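You operate a simulated robot arm through the tools that you are given. There is no shell and no other tool. Be economical: measure what you need, move in short steps, check, and stop when the job is done.

You are at the controls of a simulated robot arm. One attempt, no reset.

JOB
Put the measuring flask that says "S-759" from the door end of the titration bench on the middle of the titration bench and the measuring flask marked "S-746" on the worktop before the drying rack. Fetch the glass stopper from the door end of the titration bench and set it on top of the clear orange-footed cylinder. Turn the pump dial to 10 ml. Put the cone flask from the corner end of the long bench on the white tile. Put the bottle labelled "S-371" from the corner end of the long bench on the bench in front of the hot plates and the bottle labelled "S-768" on the front of the carboy table. Take the brown bottle from the corner end of the long bench and put it on the chiller end of the long bench. Open the stir bars drawer, put the yellow-footed cylinder inside, then shut the drawer. Press the red bath key two times. Open the tiles drawer, put the blue cloth on the worktop before the drying rack away in the inside of the tiles drawer, then shut the drawer. Put one of the measuring cylinders from the door end of the titration bench on the top shelf of the steel rack. The order is free. Set down upright: measuring flask, glass stopper, cone flask, bottle, brown bottle, yellow-footed cylinder, measuring cylinder.

The check looks at the end state, three seconds after you hand in, the way a careful person would. Anything else that was tipped, shoved, dropped, spilled or broken makes it a failure. Lids that push on must go on centred and level and be pressed home; caps that screw on are set level and turned clockwise until they are tight. Flat cloth is picked up by pressing the open fingertips on it (5 to 10 N) and closing them slowly along it; thin cloth reads only 2 to 8 mm in the jaws.

ROBOT AND FRAMES
A 7-joint arm with a two-finger parallel gripper on a trunk, on a base that drives. Base frame: it is fixed to the floor where the robot stands at the start and does not move with it; the origin is under the middle of the robot, x ahead of it, y to its left, z up; the surface under the hand at the start is at about z = 850. Units: mm, degrees, N and s.
Its first joint turns from -166.0 to 166.0 degrees. Places, roughly: bench in front of the hot plates (56x19 cm) [1680, -4260, 800]; blue cloth (11x8x3 cm) [3400, -2100, 900]; bottle [2250, -5000, 750]; brown bottle [2000, -4750, 1000]; chiller end of the long bench (20x29 cm) [120, -3660, 800]; cone flask [2000, -4750, 750]; front of the carboy table (26x12 cm) [3200, -1380, 840]; glass stopper (4x3x5 cm) [800, -200, 900]; inside of the tiles drawer [2800, -1100, 600]; measuring cylinder [750, 0, 1000]; measuring flask [1000, -250, 1000]; middle of the titration bench [2200, -1000, 800]; orange-footed cylinder [500, 0, 1000]; pump dial [800, -300, 900]; red bath key [3100, -2900, 900]; stir bars drawer [1900, -800, 700]; t drawer [2000, -800, 600]; tiles drawer [2800, -1200, 700]; top shelf of the steel rack [-1300, -1800, 1700]; white tile (11x11x1 cm) [2500, -4800, 800]; worktop before the drying rack [3400, -2000, 800]; yellow-footed cylinder [3000, -4000, 1250]. Payload 4.4 kg.
The TCP is the grasp point between the finger pads, 23 mm short of the fingertips. In the tool frame z runs along the fingers and y along their closing line. The gripper opens to 94 mm. The fingers are 38 mm wide and 10 mm thick; the gripper's body (54 by 96 mm) begins 39 mm behind the TCP.
Orientation is that of the tool frame in the base frame, as a unit quaternion [w, x, y, z]. With the fingers straight down and closing along the base's y, the tool's x points along the base's -x, its y along +y and its z along -z.

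CONTROLS
- The arm moves only by the tool step_arm. Its argument "plan" is a list that holds one entry, the list of rows, each a list of 6 numbers: the shift along the base's x, y, z in mm, then the turn, a rotation vector about the base's x, y, z in degrees. In form: [[[dx, dy, dz, rx, ry, rz], ...]]. A call has 1 to 20 rows; each row is the pose to reach, as a shift and turn from the pose commanded when the call began. "claw" is the finger opening in mm, from 0 to 94, set as the call begins (left out, the last holds). Each row takes 0.2 s and may step no farther than 50 mm and 8.6 degrees from the row before; otherwise, or with a gripper value out of range, the whole call is refused. A pose out of reach is approached as far as the arm can. The call stops where the force on the tool passes 40 N (or 10 N more than at its start, if that is more) or the arm is blocked; 0.2 s more then pass. Each finger travels about 108 mm/s and halts on what it meets, pressing with about 40 N; the grip force reading is that of the motor and also rises with nothing between the fingers. The clock runs only during rows and for 0.2 s after the last one: add rows that repeat a pose to give the fingers time. It gives the time, the measured TCP pose, the force on the tool (base axes), the opening and the grip force at its end, in the units of the frame above (readings bear some noise), with the torque about the TCP (base axes, N m) and any sound that the robot's microphone picked up.
- Cameras (640 x 400 px; columns grow to the right, rows downward): "scene" is now at [175.9, 184.3, 1456.3]; the picture's right is [-0.58, -0.82, 0.00], its down [-0.45, 0.32, -0.83] and it looks along [0.68, -0.48, -0.55] (base axes); focal length 290 px, centre (320, 200). "wrist" rides on the gripper at [86, 16, -74] in the tool frame; the picture's right is [-0.18, 0.98, 0.00], its down [-0.58, -0.11, -0.81] and it looks along [-0.79, -0.15, 0.59] (tool axes); focal length 243 px, centre (320, 200). There is no depth. A picture from a camera that has moved, and an enlarged one, comes with that camera's place and axes in the base frame and with its lens. The place of the scene camera against the robot may be out by one fixed shift of up to 25 mm in any direction.
- get_image(camera): a new picture of that camera. The clock stands still meanwhile.
- roll_base(legs): drives the robot by 1 to 6 legs, each [ahead, left, turn to the left] in mm, mm and degrees, along the robot's own axes; the way and the turn of a leg run together, so that a leg with both is an arc; at most 1500 mm and 180 degrees a leg. The arm and the cameras ride along, it lands a little off, and it stops where it bumps. It gives what a move gives.
- turn_head(pan, tilt): turns the head with the scene camera to pan (to the left, within 120 degrees either way) and tilt (down, from -29 to 69), counted from straight ahead of the robot. It gives what a move gives.
- close_up(camera, box): a new picture of the part [left, top, right, bottom] of that camera's present view, enlarged. The clock stands still meanwhile.
- close_job(): hands the job in; it is judged then, once.

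Go step by step. Nothing tells you exact positions but the pictures and the camera data: compare them with the known pose of the tool, close in by small moves and look again before you grip or let go. The budget is 588 turns and 360 pictures, counting those below and the enlarged ones. Unless the task says otherwise, let go and move clear before handing in.

The tools are called after "Emit:" as a command line: name --argument value ..., lists and objects as JSON in quotes. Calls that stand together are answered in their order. step_arm: Moves the arm, as the interface text tells. Its arguments: {"type":"object","properties":{"plan":{"type":"array"},"claw":{"type":"number"}},"required":["plan"]} The other tools are called the same way: roll_base (legs) drives the base; turn_head (pan, tilt) turns the head that bears the scene camera; get_image (camera) takes a picture; close_up (camera, box) takes an enlarged picture of a part of a camera's view; close_job () hands the job in.

At the start:

```text
clock: 0.0
tcp_pos: [616.8, -93.7, 1226.7]
ee_rot: [0.001, 0.0, 1.0, 0.0]
wrist_force: [-0.1, 0.4, -0.3]
torque: [0.01, 0.02, 0.0]
finger_gap: 93.9
grasp_force: 0.0
robot x, y, heading: [-2.0, 0.5, -0.1]
head pan, tilt: [-35.2, 33.6]
```

scene: 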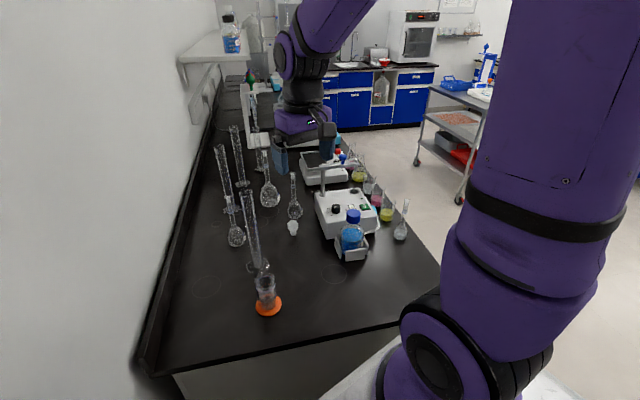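
wrist: 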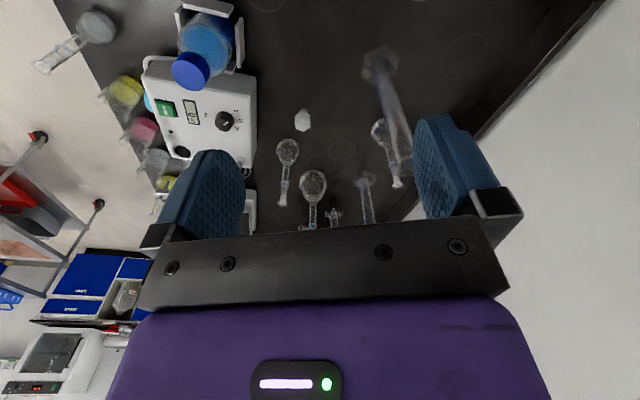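

I see the door end of the titration bench with flasks, cylinders, the stopper, the pump and the orange-footed cylinder. I'll look closer to read the labels.

Emit:
close_up --camera "scene" --box '[200, 120, 320, 320]'

Emit:
close_up --camera "scene" --box '[300, 130, 430, 270]'

Emit:
close_up --camera "wrist" --box '[240, 30, 440, 240]'

```text
2.00 times, centred on (260, 220) of scene
camera zoom: at [175.9, 184.3, 1456.3], right [-0.58, -0.82, 0.0], down [-0.45, 0.32, -0.83], along [0.68, -0.48, -0.55], focal length 579 px, centre (440, 160)
```

zoom: 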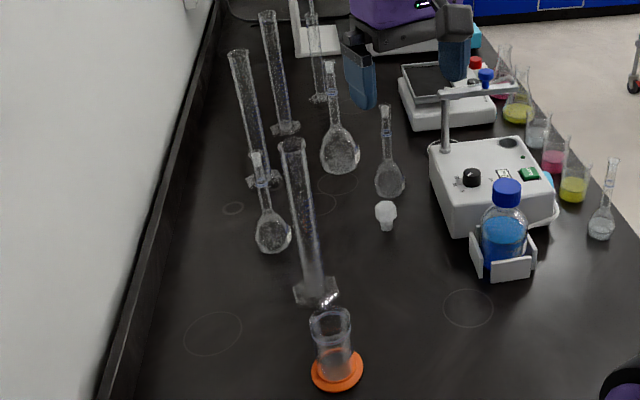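

```text
2.86 times, centred on (365, 200) of scene
camera zoom: at [175.9, 184.3, 1456.3], right [-0.58, -0.82, 0.0], down [-0.45, 0.32, -0.83], along [0.68, -0.48, -0.55], focal length 827 px, centre (191, 200)
```

zoom: 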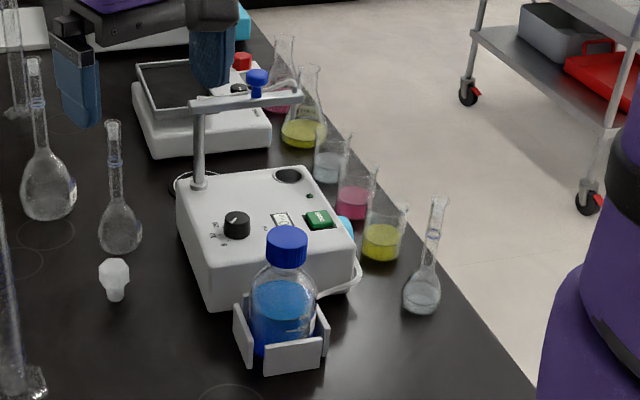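

```text
1.90 times, centred on (340, 135) of wrist
camera zoom: at [531.4, -77.3, 1301.8], right [0.18, 0.98, 0.0], down [0.58, -0.11, 0.81], along [0.79, -0.15, -0.59], focal length 462 px, centre (282, 324)
```

zoom: 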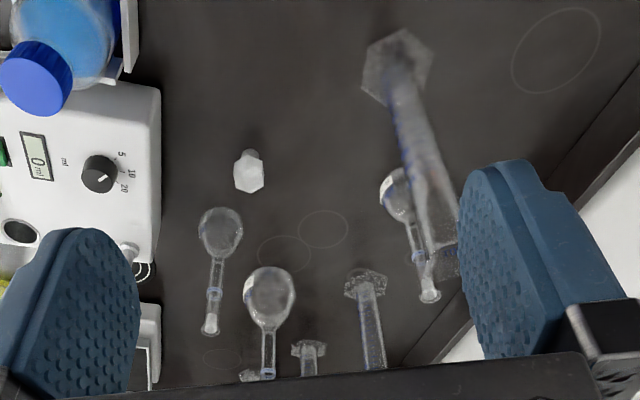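

The flasks have small labels; I'll zoom in more on each.

Emit:
close_up --camera "scene" --box '[225, 165, 310, 250]'

Emit:
close_up --camera "wrist" --box '[270, 130, 340, 230]'

Emit:
close_up --camera "wrist" --box '[360, 110, 410, 190]'

Emit:
close_up --camera "scene" --box '[385, 190, 420, 250]'

```text
4.71 times, centred on (268, 208) of scene
camera zoom: at [175.9, 184.3, 1456.3], right [-0.58, -0.82, 0.0], down [-0.45, 0.32, -0.83], along [0.68, -0.48, -0.55], focal length 1363 px, centre (567, 165)
```

zoom: 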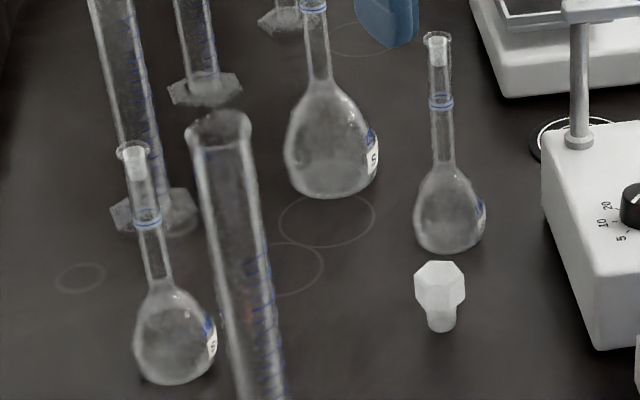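

```text
4.00 times, centred on (305, 180) of wrist
camera zoom: at [531.4, -77.3, 1301.8], right [0.18, 0.98, 0.0], down [0.58, -0.11, 0.81], along [0.79, -0.15, -0.59], focal length 970 px, centre (380, 280)
```

zoom: 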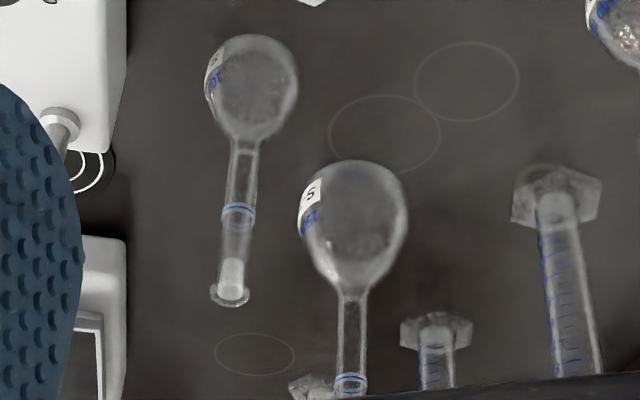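

```text
5.00 times, centred on (385, 150) of wrist
camera zoom: at [531.4, -77.3, 1301.8], right [0.18, 0.98, 0.0], down [0.58, -0.11, 0.81], along [0.79, -0.15, -0.59], focal length 1213 px, centre (-5, 450)
```

zoom: 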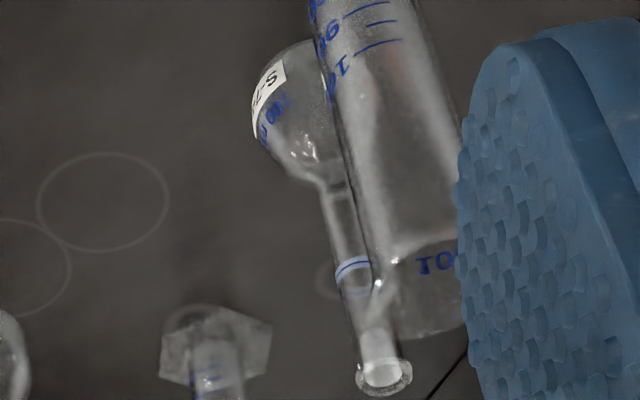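

```text
6.67 times, centred on (402, 220) of scene
camera zoom: at [175.9, 184.3, 1456.3], right [-0.58, -0.82, 0.0], down [-0.45, 0.32, -0.83], along [0.68, -0.48, -0.55], focal length 1930 px, centre (-230, 67)
```

zoom: 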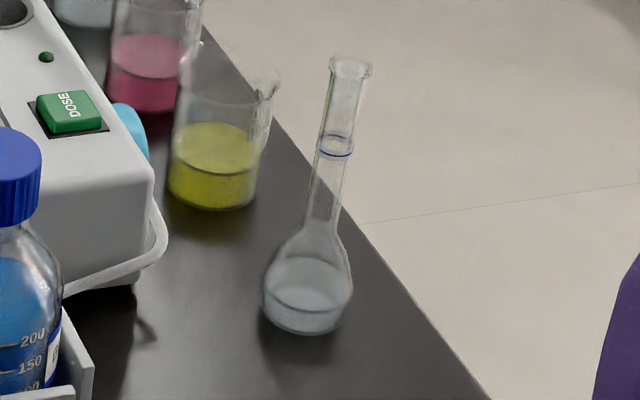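

Labels face the aisle side (−y). I'll swing the wrist camera to the front of the bench and look back at the flasks.

Emit:
step_arm --plan '[[[15, -32, 0, 0, 0, 7.5], [30, -64, 0, 0, 0, 15], [45, -96, 0, 0, 0, 22.5], [60, -128, 0, 0, 0, 30], [75, -160, 0, 0, 0, 37.5], [90, -192, 0, 0, 0, 45], [105, -224, 0, 0, 0, 52.5], [120, -256, 0, 0, 0, 60], [135, -288, 0, 0, 0, 67.5], [150, -320, 0, 0, 0, 75], [165, -352, 0, 0, 0, 82.5], [180, -386, 0, 0, 0, 90]]]'

Emit:
get_image --camera "wrist"

```text
clock: 2.6
tcp_pos: [797.4, -478.6, 1228.2]
ee_rot: [0.0, 0.708, -0.706, 0.0]
wrist_force: [-0.1, 1.2, -0.4]
torque: [-0.05, 0.02, 0.0]
finger_gap: 94.0
grasp_force: 0.1
robot x, y, heading: [-1.3, 4.0, -0.2]
head pan, tilt: [-35.2, 33.6]
```

```text
350 pictures are left
camera wrist: at [782.0, -565.9, 1301.8], right [-0.98, 0.18, 0.0], down [0.11, 0.58, 0.81], along [0.15, 0.79, -0.59], focal length 243 px, centre (320, 200)
```

wrist: 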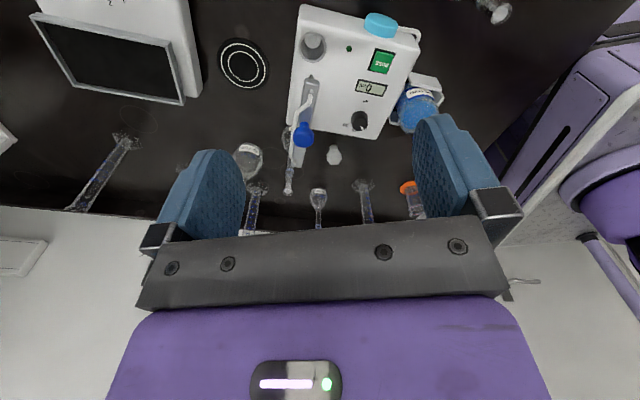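

Emit:
close_up --camera "wrist" --box '[230, 130, 350, 230]'

Emit:
close_up --camera "wrist" --box '[325, 60, 445, 160]'

```text
4.00 times, centred on (290, 180) of wrist
camera zoom: at [782.0, -565.9, 1301.8], right [-0.98, 0.18, 0.0], down [0.11, 0.58, 0.81], along [0.15, 0.79, -0.59], focal length 970 px, centre (440, 280)
```

zoom: 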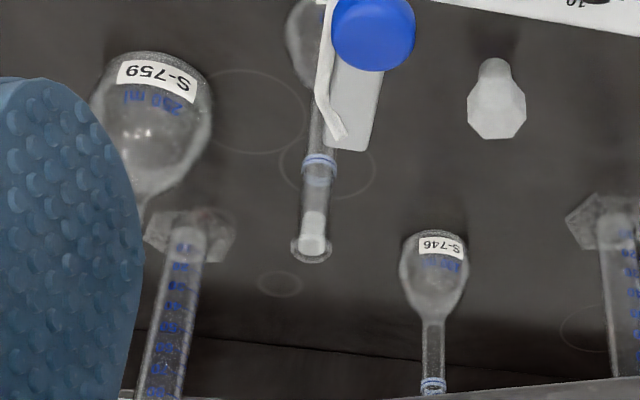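

```text
4.00 times, centred on (385, 110) of wrist
camera zoom: at [782.0, -565.9, 1301.8], right [-0.98, 0.18, 0.0], down [0.11, 0.58, 0.81], along [0.15, 0.79, -0.59], focal length 970 px, centre (60, 560)
```

zoom: 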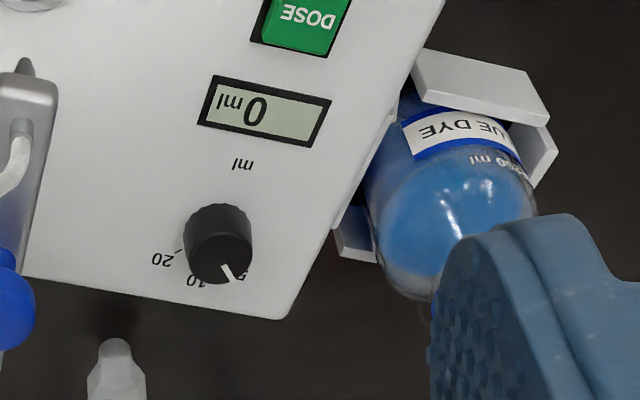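

S-759 is the big 250 ml flask (~(1010,−215)), S-746 the 100 ml one (~(883,−35)). The dial points at 5. I start with the stopper at ~(822,−178): hover over it with the camera turned away from the neighbouring flask.

Emit:
step_arm --plan '[[[2, 22, 0, 0, 0, -8.4], [4, 44, 0, 0, 0, -16.8], [6, 66, 0, 0, 0, -25.2], [8, 88, 0, 0, 0, -33.6], [10, 110, 0, 0, 0, -42], [12, 132, 0, 0, 0, -50.4], [14, 154, 0, 0, 0, -58.8], [16, 176, 0, 0, 0, -67.2], [18, 198, 0, 0, 0, -75.6], [20, 220, 0, 0, 0, -84], [22, 242, 0, 0, 0, -92.4], [24, 264, 0, 0, 0, -100.8], [25, 286, -40, 0, 0, -109], [25, 301, -80, 0, 0, -117], [25, 301, -120, 0, 0, -117], [25, 301, -160, 0, 0, -117]]]' --claw 70

Emit:
get_image --camera "wrist"

```text
clock: 6.0
tcp_pos: [822.0, -179.2, 1068.7]
ee_rot: [0.001, 0.233, 0.972, -0.001]
wrist_force: [-0.4, 0.3, 1.0]
torque: [-0.01, -0.03, 0.02]
finger_gap: 69.9
grasp_force: 0.0
robot x, y, heading: [1.4, 2.4, 0.1]
head pan, tilt: [-35.2, 33.6]
```

```text
347 pictures are left
camera wrist: at [753.2, -125.4, 1141.9], right [0.61, 0.79, 0.0], down [0.47, -0.36, 0.81], along [0.64, -0.49, -0.59], focal length 243 px, centre (320, 200)
```

wrist: 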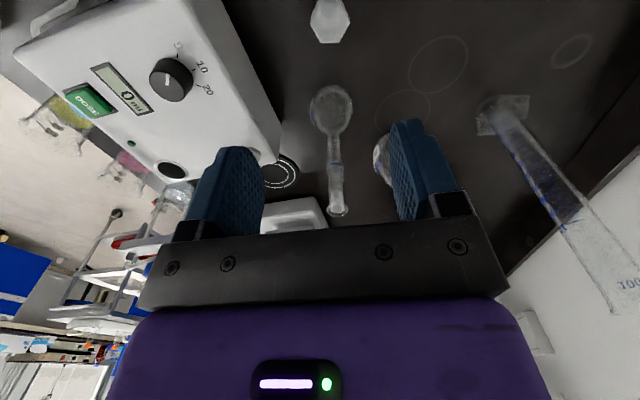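

Emit:
step_arm --plan '[[[0, 5, -40, 0, 0, 0], [-1, 11, -80, 0, 0, 0], [-1, 11, -110, 0, 0, 0]]]'

Emit:
get_image --camera "wrist"

```text
clock: 6.8
tcp_pos: [820.4, -166.3, 957.9]
ee_rot: [0.0, 0.234, 0.972, -0.001]
wrist_force: [-0.9, -0.3, 0.9]
torque: [0.0, -0.03, -0.02]
finger_gap: 70.0
grasp_force: 0.0
robot x, y, heading: [-0.3, -3.4, -0.0]
head pan, tilt: [-35.2, 33.6]
```

```text
346 pictures are left
camera wrist: at [751.9, -113.6, 1031.7], right [0.61, 0.79, 0.0], down [0.47, -0.36, 0.81], along [0.64, -0.49, -0.59], focal length 243 px, centre (320, 200)
```

wrist: 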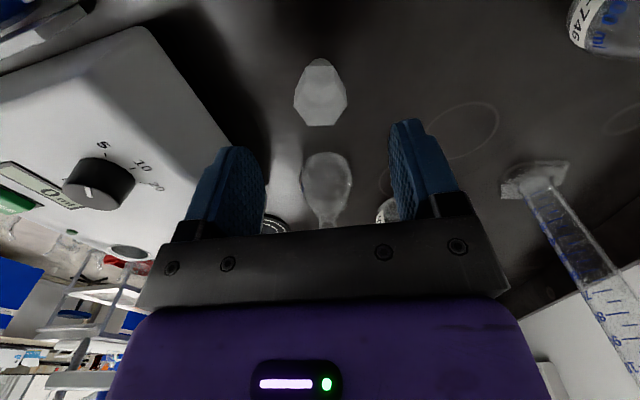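

Emit:
close_up --camera "wrist" --box '[260, 30, 400, 140]'

Emit:
close_up --camera "wrist" --box '[50, 110, 200, 230]'

```text
3.64 times, centred on (330, 85) of wrist
camera zoom: at [751.9, -113.6, 1031.7], right [0.61, 0.79, 0.0], down [0.47, -0.36, 0.81], along [0.64, -0.49, -0.59], focal length 882 px, centre (284, 618)
```

zoom: 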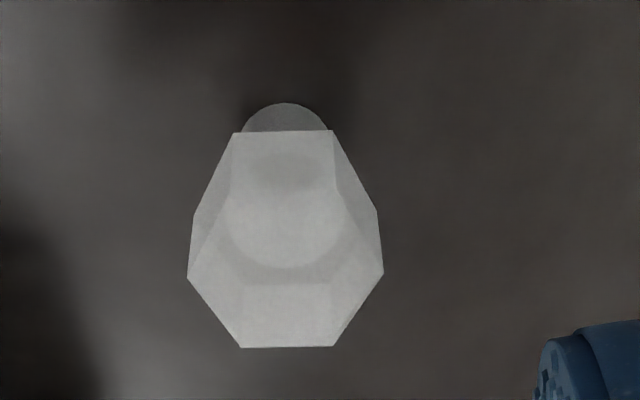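

```text
3.33 times, centred on (125, 170) of wrist
camera zoom: at [751.9, -113.6, 1031.7], right [0.61, 0.79, 0.0], down [0.47, -0.36, 0.81], along [0.64, -0.49, -0.59], focal length 809 px, centre (970, 300)
```

zoom: 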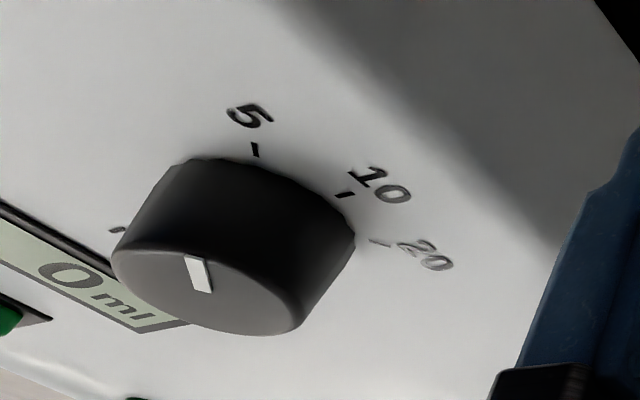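

Hexagonal head, corners lie on my closing line; I rotate 30° to take the flats and go down to z≈890.

Emit:
step_arm --plan '[[[1, 0, -10, 0, 0, 8], [2, 0, -20, 0, 0, 16], [2, -1, -30, 0, 0, 24], [2, -1, -40, 0, 0, 30], [2, -1, -55, 0, 0, 30], [2, -1, -66, 0, 0, 30]]]'

Emit:
get_image --camera "wrist"

Emit:
close_up --camera "scene" --box '[230, 150, 360, 250]'

```text
clock: 8.2
tcp_pos: [823.3, -168.5, 891.5]
ee_rot: [0.0, -0.026, 1.0, 0.0]
wrist_force: [-0.2, 1.1, 0.7]
torque: [0.02, -0.03, -0.03]
finger_gap: 69.8
grasp_force: 0.0
robot x, y, heading: [-3.5, -0.4, 0.3]
head pan, tilt: [-35.2, 33.6]
```

```text
343 pictures are left
camera wrist: at [736.8, -157.4, 966.0], right [0.13, 0.99, 0.0], down [0.59, -0.08, 0.81], along [0.8, -0.11, -0.59], focal length 243 px, centre (320, 200)
```

wrist: 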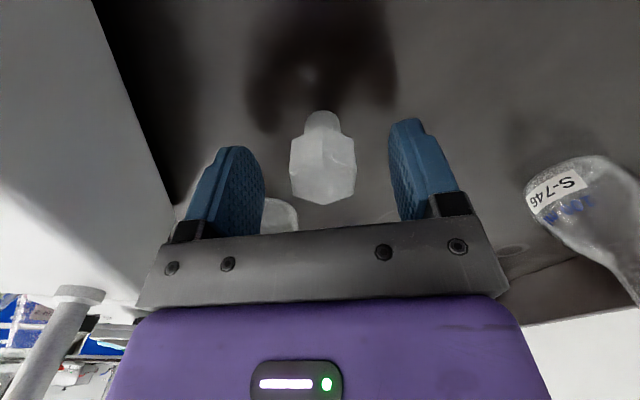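

```text
4.00 times, centred on (295, 200) of scene
camera zoom: at [175.8, 184.3, 1456.3], right [-0.58, -0.82, 0.0], down [-0.45, 0.32, -0.83], along [0.68, -0.48, -0.55], focal length 1158 px, centre (420, 200)
```

zoom: 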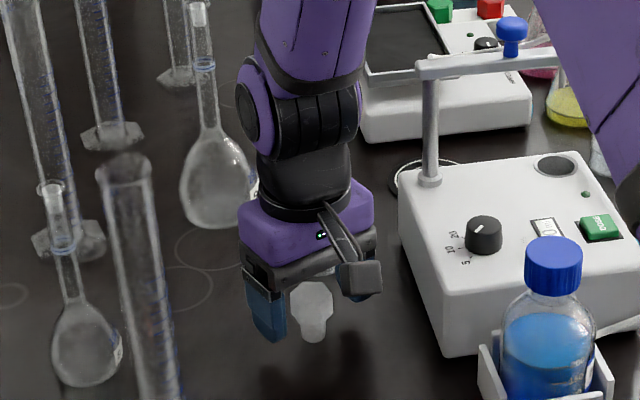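

Emit:
step_arm --plan '[[[0, 1, -5, 0, 0, 0], [0, 1, -11, 0, 0, 0]]]'

Emit:
step_arm --plan '[[[0, 0, 0, 0, 0, 0], [0, 0, 0, 0, 0, 0], [0, 0, 0, 0, 0, 0], [0, 0, 0, 0, 0, 0]]]' --claw 25

Emit:
get_image --camera "wrist"

```text
clock: 8.8
tcp_pos: [823.5, -166.9, 881.4]
ee_rot: [0.0, -0.026, 1.0, 0.0]
wrist_force: [0.5, 0.3, 0.4]
torque: [0.0, 0.03, 0.01]
finger_gap: 70.0
grasp_force: 0.1
robot x, y, heading: [-1.8, -2.0, 0.1]
head pan, tilt: [-35.2, 33.6]
```

```text
clock: 9.8
tcp_pos: [822.2, -166.9, 880.6]
ee_rot: [0.0, -0.026, 1.0, 0.0]
wrist_force: [0.0, -0.6, -0.3]
torque: [0.01, 0.02, 0.0]
finger_gap: 32.1
grasp_force: 39.8
robot x, y, heading: [0.5, -1.0, 0.4]
head pan, tilt: [-35.2, 33.6]
```

```text
341 pictures are left
camera wrist: at [736.7, -156.0, 954.9], right [0.13, 0.99, 0.0], down [0.59, -0.08, 0.81], along [0.8, -0.11, -0.59], focal length 243 px, centre (320, 200)
```

wrist: 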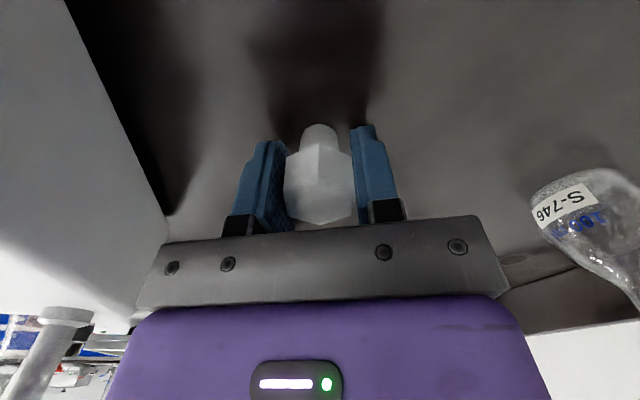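

Stopper held (32 mm). I lift it clear of the glassware and carry it toward the orange-footed cylinder (~(617,33)).

Emit:
step_arm --plan '[[[0, 0, 40, 0, 0, 0], [0, 0, 80, 0, 0, 0], [0, 0, 120, 0, 0, 0], [0, 0, 160, 0, 0, 0], [0, 0, 200, 0, 0, 0], [0, 0, 250, 0, 0, 0], [0, 0, 290, 0, 0, 0], [-28, 25, 300, 0, 0, 0], [-56, 50, 300, 0, 0, 0], [-84, 75, 300, 0, 0, 0], [-112, 100, 300, 0, 0, 0], [-140, 125, 300, 0, 0, 0], [-168, 150, 300, 0, 0, 0], [-196, 175, 300, 0, 0, 0], [-215, 200, 300, 0, 0, 0]]]'

Emit:
get_image --camera "wrist"

Emit:
get_image --camera "scene"

```text
clock: 13.0
tcp_pos: [607.6, 33.0, 1181.9]
ee_rot: [0.0, -0.025, 1.0, 0.0]
wrist_force: [0.0, 0.0, -0.1]
torque: [0.03, 0.03, -0.03]
finger_gap: 25.1
grasp_force: 0.1
robot x, y, heading: [-0.7, 0.3, 0.1]
head pan, tilt: [-35.2, 33.6]
```

```text
340 pictures are left
camera wrist: at [521.6, 44.0, 1254.3], right [0.13, 0.99, 0.0], down [0.59, -0.08, 0.81], along [0.8, -0.11, -0.59], focal length 243 px, centre (320, 200)
```

wrist: 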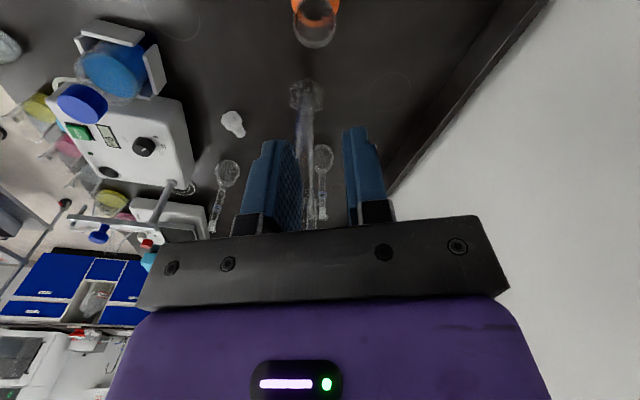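

```text
339 pictures are left
camera scene: at [176.2, 184.1, 1456.3], right [-0.58, -0.82, 0.0], down [-0.45, 0.32, -0.83], along [0.68, -0.48, -0.55], focal length 290 px, centre (320, 200)
```

scene: 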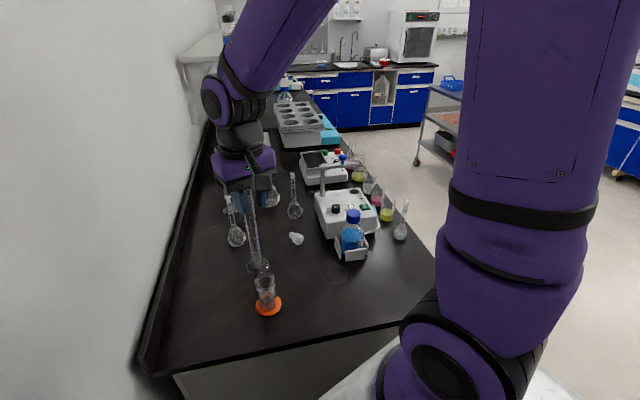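

The stopper slipped out and lies on its side now. I look at it closely before regrasping.

Emit:
close_up --camera "scene" --box '[270, 215, 330, 260]'

Emit:
close_up --camera "wrist" --box '[200, 90, 270, 150]'

Emit:
close_up --camera "wrist" --box '[270, 0, 370, 60]'

```text
8.89 times, centred on (300, 238) of scene
camera zoom: at [176.2, 184.1, 1456.3], right [-0.58, -0.82, 0.0], down [-0.45, 0.32, -0.83], along [0.68, -0.48, -0.55], focal length 2574 px, centre (498, -133)
```

zoom: 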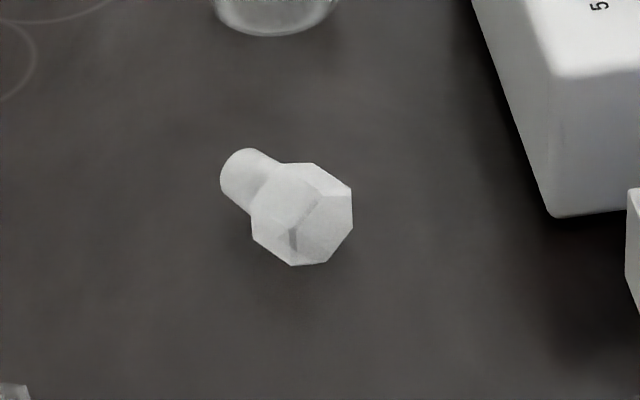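

```text
6.67 times, centred on (235, 120) of wrist
camera zoom: at [521.6, 44.0, 1254.3], right [0.13, 0.99, 0.0], down [0.59, -0.08, 0.81], along [0.8, -0.11, -0.59], focal length 1618 px, centre (887, 733)
```

zoom: 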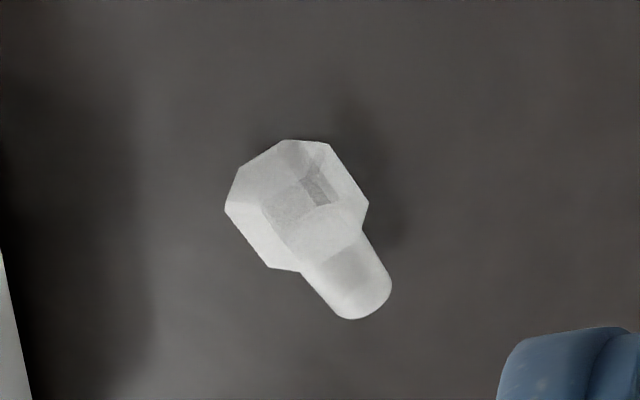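

```text
6.40 times, centred on (320, 30) of wrist
camera zoom: at [521.6, 44.0, 1254.3], right [0.13, 0.99, 0.0], down [0.59, -0.08, 0.81], along [0.8, -0.11, -0.59], focal length 1553 px, centre (320, 1288)
```

zoom: 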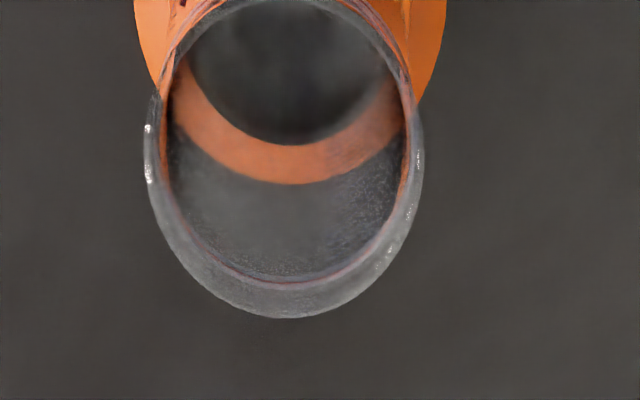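

Emit:
close_up --camera "scene" --box '[240, 255, 300, 325]'

Emit:
step_arm --plan '[[[-15, -8, -40, 0, 0, 0], [-25, -8, -80, 0, 0, 0]]]'

Emit:
get_image --camera "wrist"

```text
5.71 times, centred on (270, 290) of scene
camera zoom: at [176.2, 184.1, 1456.3], right [-0.58, -0.82, 0.0], down [-0.45, 0.32, -0.83], along [0.68, -0.48, -0.55], focal length 1655 px, centre (606, -314)
```

zoom: 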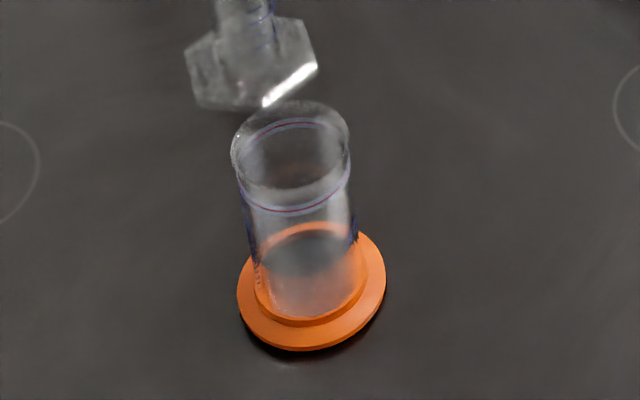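

```text
clock: 13.6
tcp_pos: [582.9, 27.8, 1100.6]
ee_rot: [0.0, -0.026, 1.0, 0.0]
wrist_force: [-0.4, 0.3, 0.4]
torque: [0.04, 0.01, -0.01]
finger_gap: 24.8
grasp_force: 0.1
robot x, y, heading: [-0.5, 1.4, 0.3]
head pan, tilt: [-35.2, 33.6]
```

```text
334 pictures are left
camera wrist: at [495.8, 37.3, 1174.3], right [0.13, 0.99, 0.0], down [0.59, -0.08, 0.81], along [0.8, -0.11, -0.59], focal length 243 px, centre (320, 200)
```

wrist: 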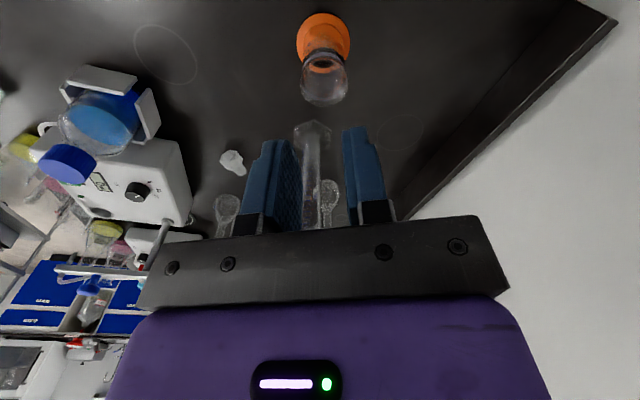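

Emit:
close_up --camera "wrist" --box '[285, 0, 365, 120]'

```text
3.33 times, centred on (325, 60) of wrist
camera zoom: at [495.8, 37.3, 1174.3], right [0.13, 0.99, 0.0], down [0.59, -0.08, 0.81], along [0.8, -0.11, -0.59], focal length 809 px, centre (303, 667)
```

zoom: 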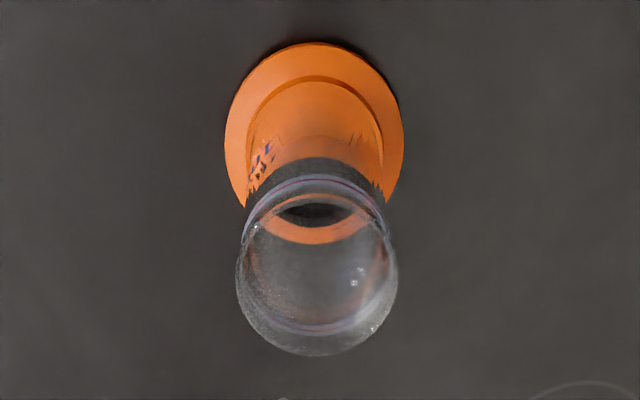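

The cylinder is at ≈(613,25), top z≈946. Next I hover over the fallen stopper (~(785,−163)) to see how it lies.

Emit:
step_arm --plan '[[[0, 0, 40, 0, 0, 0], [30, -35, 40, 0, 0, 0], [60, -70, 40, 0, 0, 0], [90, -105, 40, 0, 0, 0], [120, -140, 40, 0, 0, 0], [150, -170, 40, 0, 0, 0], [190, -192, 0, 0, 0, 0], [200, -192, -45, 0, 0, 0], [205, -192, -90, 0, 0, 0]]]' --claw 70

Emit:
get_image --camera "wrist"

Emit:
close_up --camera "wrist" --box '[250, 0, 410, 140]'

```text
refused: row 7 steps farther than a row can; nothing moved
```

```text
332 pictures are left
camera wrist: at [495.8, 37.3, 1174.3], right [0.13, 0.99, 0.0], down [0.59, -0.08, 0.81], along [0.8, -0.11, -0.59], focal length 243 px, centre (320, 200)
```

wrist: 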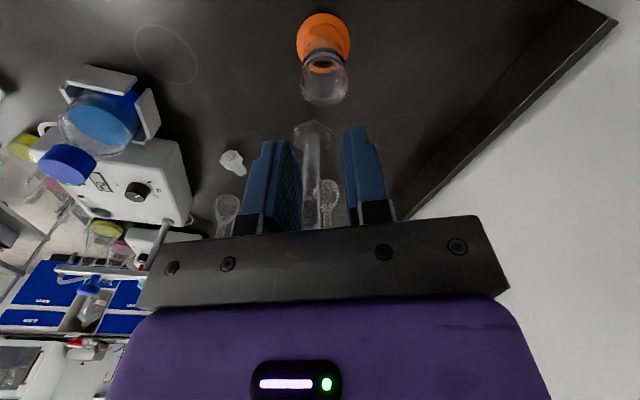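

```text
2.86 times, centred on (330, 70) of wrist
camera zoom: at [495.8, 37.3, 1174.3], right [0.13, 0.99, 0.0], down [0.59, -0.08, 0.81], along [0.8, -0.11, -0.59], focal length 693 px, centre (291, 571)
```

zoom: 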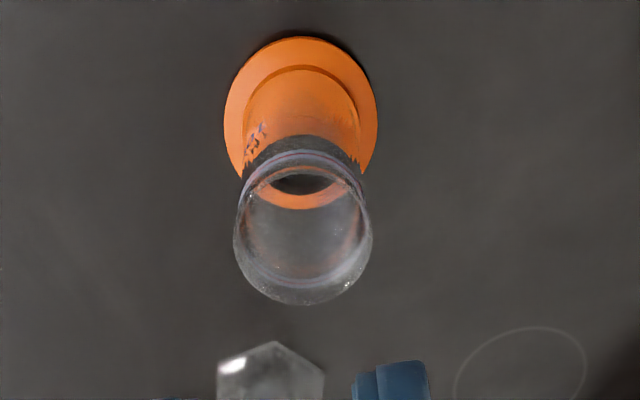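

Emit:
step_arm --plan '[[[0, 0, 40, 0, 0, 0], [30, -35, 40, 0, 0, 0], [60, -70, 40, 0, 0, 0], [90, -105, 40, 0, 0, 0], [120, -140, 40, 0, 0, 0], [150, -170, 40, 0, 0, 0], [180, -192, 20, 0, 0, 0], [195, -192, -20, 0, 0, 0], [202, -192, -60, 0, 0, 0], [205, -192, -90, 0, 0, 0]]]' --claw 70

Emit:
close_up --camera "wrist" --box '[230, 0, 410, 150]'

```text
clock: 15.8
tcp_pos: [786.3, -167.2, 1010.3]
ee_rot: [0.001, -0.026, 1.0, 0.0]
wrist_force: [-2.0, 0.6, 0.5]
torque: [0.01, -0.04, 0.01]
finger_gap: 69.7
grasp_force: 0.0
robot x, y, heading: [0.4, -1.3, 0.0]
head pan, tilt: [-35.2, 33.6]
```

```text
2.67 times, centred on (320, 75) of wrist
camera zoom: at [700.4, -156.2, 1083.7], right [0.13, 0.99, 0.0], down [0.59, -0.08, 0.81], along [0.8, -0.11, -0.59], focal length 647 px, centre (320, 533)
```

zoom: 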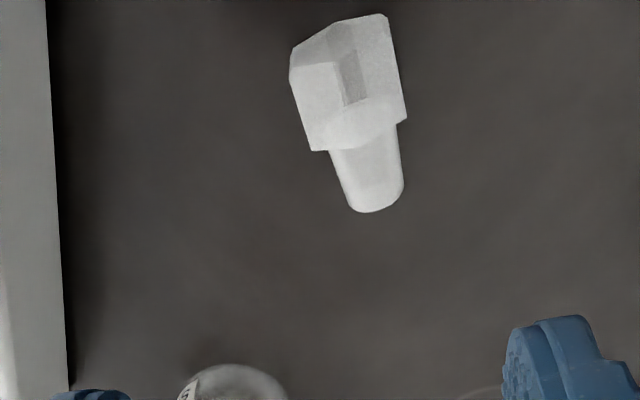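

Emit:
step_arm --plan '[[[-6, 3, -40, 0, 0, 3], [-12, 5, -80, 0, 0, 5], [-15, 6, -120, 0, 0, 5], [-15, 6, -136, 0, 0, 5]]]'

Emit:
get_image --camera "wrist"

```text
clock: 16.8
tcp_pos: [774.1, -160.3, 874.8]
ee_rot: [0.0, -0.069, 0.998, -0.001]
wrist_force: [-0.2, 0.7, -0.5]
torque: [0.02, -0.02, 0.01]
finger_gap: 69.9
grasp_force: 0.1
robot x, y, heading: [-1.3, 1.3, 0.0]
head pan, tilt: [-35.2, 33.6]
```

```text
329 pictures are left
camera wrist: at [686.0, -157.4, 948.3], right [0.05, 1.0, 0.0], down [0.59, -0.03, 0.81], along [0.81, -0.04, -0.59], focal length 243 px, centre (320, 200)
```

wrist: 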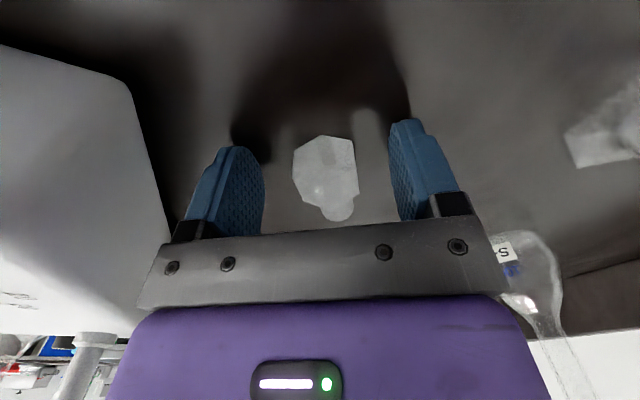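

Emit:
step_arm --plan '[[[-1, 3, -3, 0, 0, 0], [-1, 3, -6, 0, 0, 0]]]'

Emit:
step_arm --plan '[[[0, 0, 0, 0, 0, 0], [0, 0, 0, 0, 0, 0], [0, 0, 0, 0, 0, 0], [0, 0, 0, 0, 0, 0]]]' --claw 20

Emit:
get_image --camera "wrist"

```text
clock: 17.4
tcp_pos: [771.7, -158.4, 873.6]
ee_rot: [0.002, -0.07, 0.998, -0.001]
wrist_force: [-7.3, -2.6, 19.5]
torque: [0.62, 0.64, 0.34]
finger_gap: 69.1
grasp_force: 0.1
robot x, y, heading: [5.4, -1.9, 0.0]
head pan, tilt: [-35.2, 33.6]
stopped in row 2: the force on the tool passed its limit at 49 N (the readings are from after the stop); the commanded pose is now the measured one
```

```text
clock: 18.4
tcp_pos: [773.2, -156.5, 873.0]
ee_rot: [0.002, -0.07, 0.998, -0.001]
wrist_force: [3.8, 14.8, 30.6]
torque: [0.81, 0.54, -0.39]
finger_gap: 31.6
grasp_force: 39.7
robot x, y, heading: [-2.1, 0.5, -0.1]
head pan, tilt: [-35.2, 33.6]
```

```text
328 pictures are left
camera wrist: at [686.2, -153.7, 946.6], right [0.04, 1.0, 0.0], down [0.59, -0.03, 0.81], along [0.81, -0.04, -0.59], focal length 243 px, centre (320, 200)
```

wrist: 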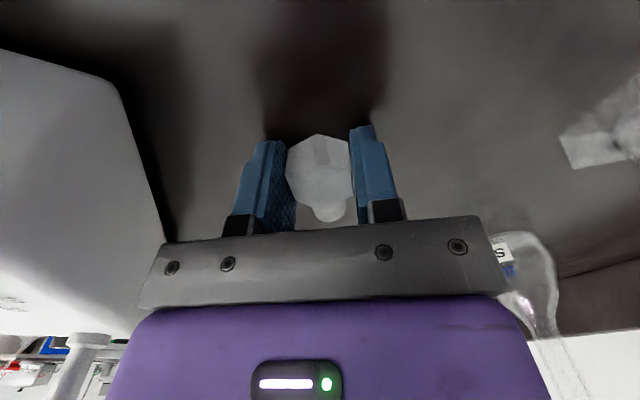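

Bench surface is z≈850. The stopper is gripped across its flats (31.6 mm); I lift slowly and check.

Emit:
step_arm --plan '[[[0, 0, 2, 0, 0, 0], [0, 0, 6, 0, 0, 0], [0, 0, 12, 0, 0, 0], [0, 0, 20, 0, 0, 0], [0, 0, 30, 0, 0, 0]]]'

Emit:
get_image --camera "wrist"

```text
clock: 19.6
tcp_pos: [773.7, -157.5, 902.5]
ee_rot: [0.001, -0.069, 0.998, -0.001]
wrist_force: [0.3, -0.1, -0.2]
torque: [-0.02, 0.03, -0.01]
finger_gap: 31.4
grasp_force: 40.4
robot x, y, heading: [-1.0, 0.0, 0.0]
head pan, tilt: [-35.2, 33.6]
```

```text
327 pictures are left
camera wrist: at [686.7, -155.0, 976.1], right [0.05, 1.0, 0.0], down [0.59, -0.03, 0.81], along [0.81, -0.04, -0.59], focal length 243 px, centre (320, 200)
```

wrist: 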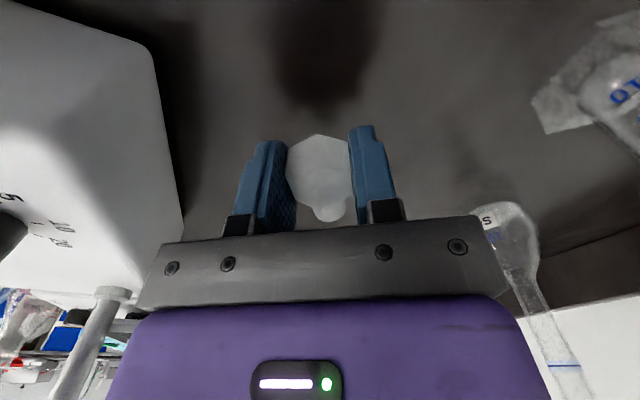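

Held firmly now. I lift and retract to free air, then yaw by 180° in preparation for tipping it upright (plug down, hand horizontal).

Emit:
step_arm --plan '[[[0, 0, 30, 0, 0, 0], [0, 0, 60, 0, 0, 0], [0, 0, 90, 0, 0, 0], [0, 0, 125, 0, 0, 0], [0, 0, 160, 0, 0, 0], [-15, -8, 200, 0, 0, 0], [-30, -16, 240, 0, 0, 0], [-45, -24, 270, 0, 0, 0], [-60, -32, 300, 0, 0, 0]]]'

Emit:
step_arm --plan '[[[-4, 0, 0, 0, 0, -8.5], [-8, 0, 0, 0, 0, -17], [-12, 0, 0, 0, 0, -25.5], [-16, 0, 0, 0, 0, -34], [-20, 0, 0, 0, 0, -42.5], [-24, 0, 0, 0, 0, -51], [-28, 0, 0, 0, 0, -59.5], [-32, 0, 0, 0, 0, -68], [-36, 0, 0, 0, 0, -76.5], [-40, 0, 0, 0, 0, -85], [-44, 0, 0, 0, 0, -93.5], [-48, 0, 0, 0, 0, -102], [-52, 0, 0, 0, 0, -110.5], [-56, 0, 0, 0, 0, -119], [-60, 0, 0, 0, 0, -127.5], [-60, 0, 0, 0, 0, -136], [-60, 0, 0, 0, 0, -144.5], [-60, 0, 0, 0, 0, -153], [-60, 0, 0, 0, 0, -161.5], [-60, 0, 0, 0, 0, -170]]]'

Emit:
get_image --camera "wrist"

```text
clock: 21.6
tcp_pos: [712.2, -191.2, 1202.3]
ee_rot: [0.002, -0.07, 0.998, 0.0]
wrist_force: [0.6, 0.4, -0.6]
torque: [0.02, 0.04, 0.0]
finger_gap: 30.9
grasp_force: 39.9
robot x, y, heading: [-2.1, 2.7, 0.1]
head pan, tilt: [-35.2, 33.6]
```

```text
clock: 25.8
tcp_pos: [652.9, -190.3, 1200.8]
ee_rot: [0.0, 0.988, 0.156, -0.001]
wrist_force: [1.1, 0.3, -0.3]
torque: [-0.01, 0.01, 0.0]
finger_gap: 30.8
grasp_force: 39.7
robot x, y, heading: [0.9, -0.4, 0.1]
head pan, tilt: [-35.2, 33.6]
```

```text
326 pictures are left
camera wrist: at [741.6, -180.0, 1275.5], right [0.13, -0.99, 0.0], down [-0.58, -0.07, 0.81], along [-0.8, -0.1, -0.59], focal length 243 px, centre (320, 200)
```

wrist: 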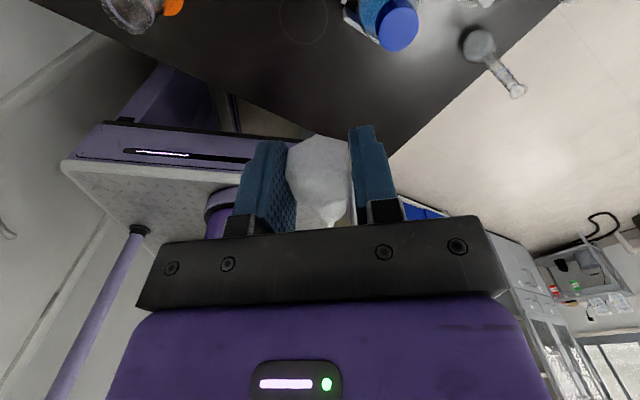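

Emit:
step_arm --plan '[[[10, 0, 0, 2.62, -8.1, 0], [20, 0, 0, 5.24, -16.2, 0], [30, 0, 0, 7.85, -24.3, 0], [40, 0, 0, 10.5, -32.4, 0], [50, 0, 0, 13.1, -40.5, 0], [60, 0, 0, 15.7, -48.6, 0], [70, 0, 0, 18.3, -56.6, 0], [80, 0, 0, 20.9, -64.7, 0], [90, 0, 0, 23.6, -72.8, 0], [100, 0, 0, 26.2, -80.9, 0], [100, 0, 0, 27.7, -85.7, 0], [100, 0, 0, 27.7, -85.7, 0]]]'

Emit:
get_image --camera "wrist"

Emit:
get_image --camera "scene"

```text
clock: 28.4
tcp_pos: [753.7, -189.6, 1201.8]
ee_rot: [-0.11, 0.699, 0.112, 0.698]
wrist_force: [-1.0, 0.1, -0.1]
torque: [-0.01, 0.0, -0.04]
finger_gap: 30.8
grasp_force: 40.1
robot x, y, heading: [-2.4, -6.0, 0.1]
head pan, tilt: [-35.2, 33.6]
```

```text
325 pictures are left
camera wrist: at [688.2, -229.6, 1288.3], right [0.3, -0.94, -0.18], down [-0.8, -0.15, -0.58], along [0.52, 0.32, -0.79], focal length 243 px, centre (320, 200)
```

wrist: 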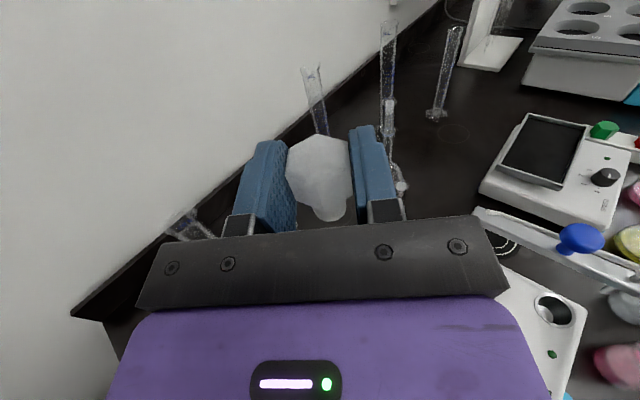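

```text
324 pictures are left
camera scene: at [175.8, 184.2, 1456.3], right [-0.58, -0.82, 0.0], down [-0.45, 0.32, -0.83], along [0.68, -0.48, -0.55], focal length 290 px, centre (320, 200)
```

scene: 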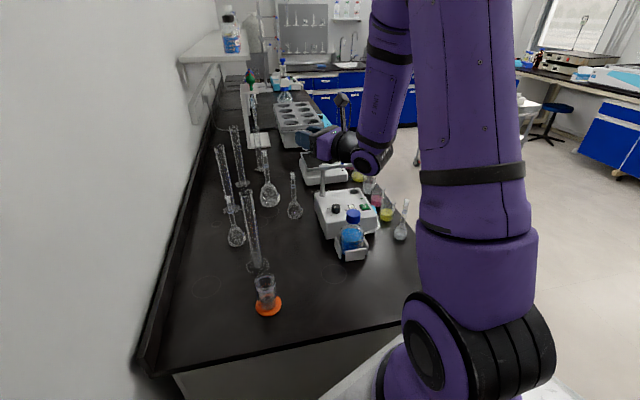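

Emit:
close_up --camera "scene" --box '[270, 110, 350, 170]'

Emit:
close_up --camera "wrist" --box '[230, 110, 410, 240]'

```text
6.67 times, centred on (310, 140) of scene
camera zoom: at [175.8, 184.2, 1456.3], right [-0.58, -0.82, 0.0], down [-0.45, 0.32, -0.83], along [0.68, -0.48, -0.55], focal length 1930 px, centre (387, 600)
```

zoom: 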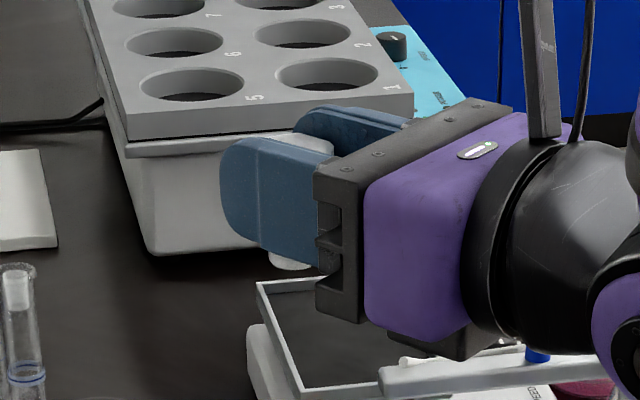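

```text
3.08 times, centred on (320, 175) of wrist
camera zoom: at [688.2, -229.6, 1288.3], right [0.3, -0.94, -0.18], down [-0.8, -0.15, -0.58], along [0.52, 0.32, -0.79], focal length 746 px, centre (320, 277)
```

zoom: 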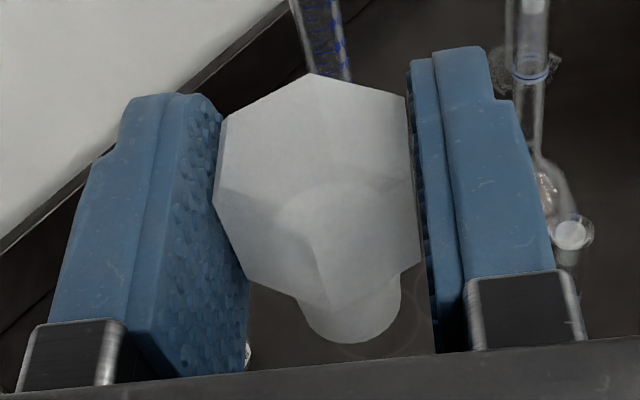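

The stopper hangs plug-down, roughly vertical. I back the base off by 250 mm so the horizontal hand can come to the orange cylinder, then check the mouth from above.

Emit:
roll_base --legs '[[-250, 0, 0]]'

```text
clock: 29.9
tcp_pos: [594.2, -175.3, 1204.0]
ee_rot: [-0.113, 0.698, 0.116, 0.698]
wrist_force: [-0.4, -0.7, -0.9]
torque: [-0.02, 0.01, 0.01]
finger_gap: 31.3
grasp_force: 39.4
robot x, y, heading: [-158.9, 2.8, 0.9]
head pan, tilt: [-35.2, 33.6]
stopped in leg 1: the robot was blocked; the commanded pose is now the measured one
```

Base stopped at x≈−159 (something behind), which is enough. I move the hand to look down into the mouth of the cylinder.

Emit:
step_arm --plan '[[[-15, 38, -25, 0, 0, 0], [-30, 76, -50, 0, 0, 0], [-45, 114, -80, 0, 0, 0], [-61, 151, -110, 0, 0, 0]]]'

Emit:
get_image --camera "wrist"

```text
refused: row 3 steps farther than a row can; nothing moved
```

```text
321 pictures are left
camera wrist: at [528.8, -215.1, 1289.6], right [0.31, -0.93, -0.18], down [-0.8, -0.16, -0.58], along [0.51, 0.33, -0.79], focal length 243 px, centre (320, 200)
```

wrist: 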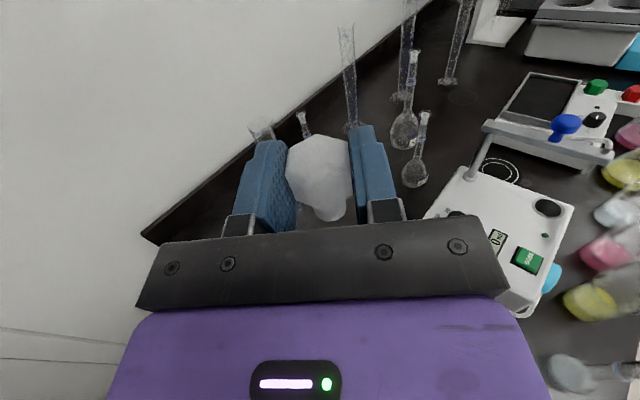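

Emit:
step_arm --plan '[[[-12, 30, -22, 0, 0, 0], [-24, 60, -44, 0, 0, 0], [-36, 90, -66, 0, 0, 0], [-48, 120, -88, 0, 0, 0], [-61, 151, -110, 0, 0, 0]]]'

```text
clock: 31.1
tcp_pos: [565.7, -26.8, 1088.3]
ee_rot: [-0.112, 0.698, 0.115, 0.698]
wrist_force: [-0.3, 0.4, 0.5]
torque: [-0.02, 0.01, 0.06]
finger_gap: 31.3
grasp_force: 39.6
out of reach, approached as far as the arm can: row 3, 4, 5
robot x, y, heading: [-160.7, 2.0, 0.9]
head pan, tilt: [-35.2, 33.6]
```

Emit:
get_image --camera "wrist"

```text
320 pictures are left
camera wrist: at [501.8, -66.6, 1174.0], right [0.31, -0.93, -0.18], down [-0.8, -0.16, -0.58], along [0.51, 0.33, -0.79], focal length 243 px, centre (320, 200)
```

wrist: 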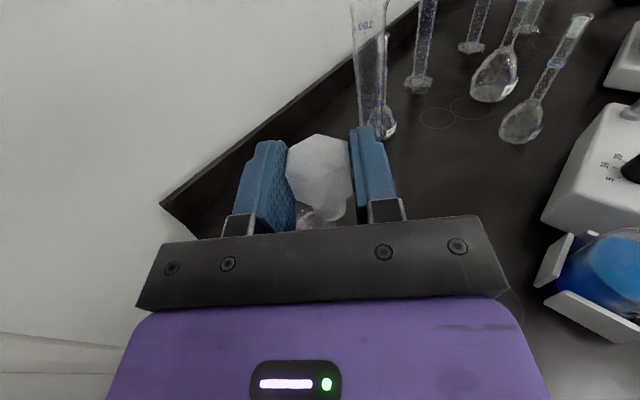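

Emit:
turn_head --pan -20 --tilt 40

Emit:
get_image --camera "scene"

```text
clock: 31.9
tcp_pos: [567.2, -26.1, 1087.7]
ee_rot: [-0.114, 0.698, 0.117, 0.698]
wrist_force: [-0.3, 0.5, -1.2]
torque: [0.01, 0.05, 0.0]
finger_gap: 31.3
grasp_force: 39.9
robot x, y, heading: [-163.0, 7.7, 0.8]
head pan, tilt: [-20.0, 40.0]
```

```text
319 pictures are left
camera scene: at [17.9, 214.2, 1446.7], right [-0.33, -0.94, 0.0], down [-0.61, 0.21, -0.77], along [0.72, -0.25, -0.64], focal length 290 px, centre (320, 200)
```

scene: 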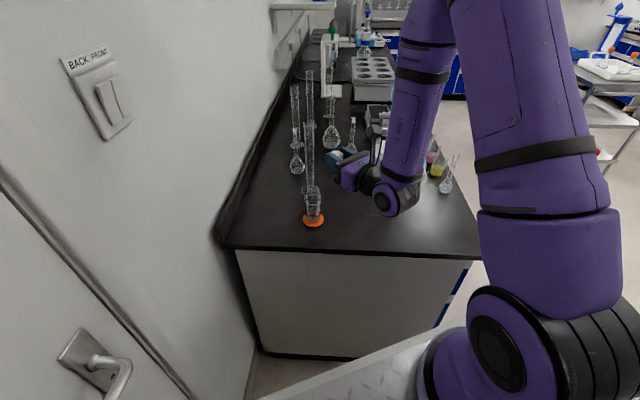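

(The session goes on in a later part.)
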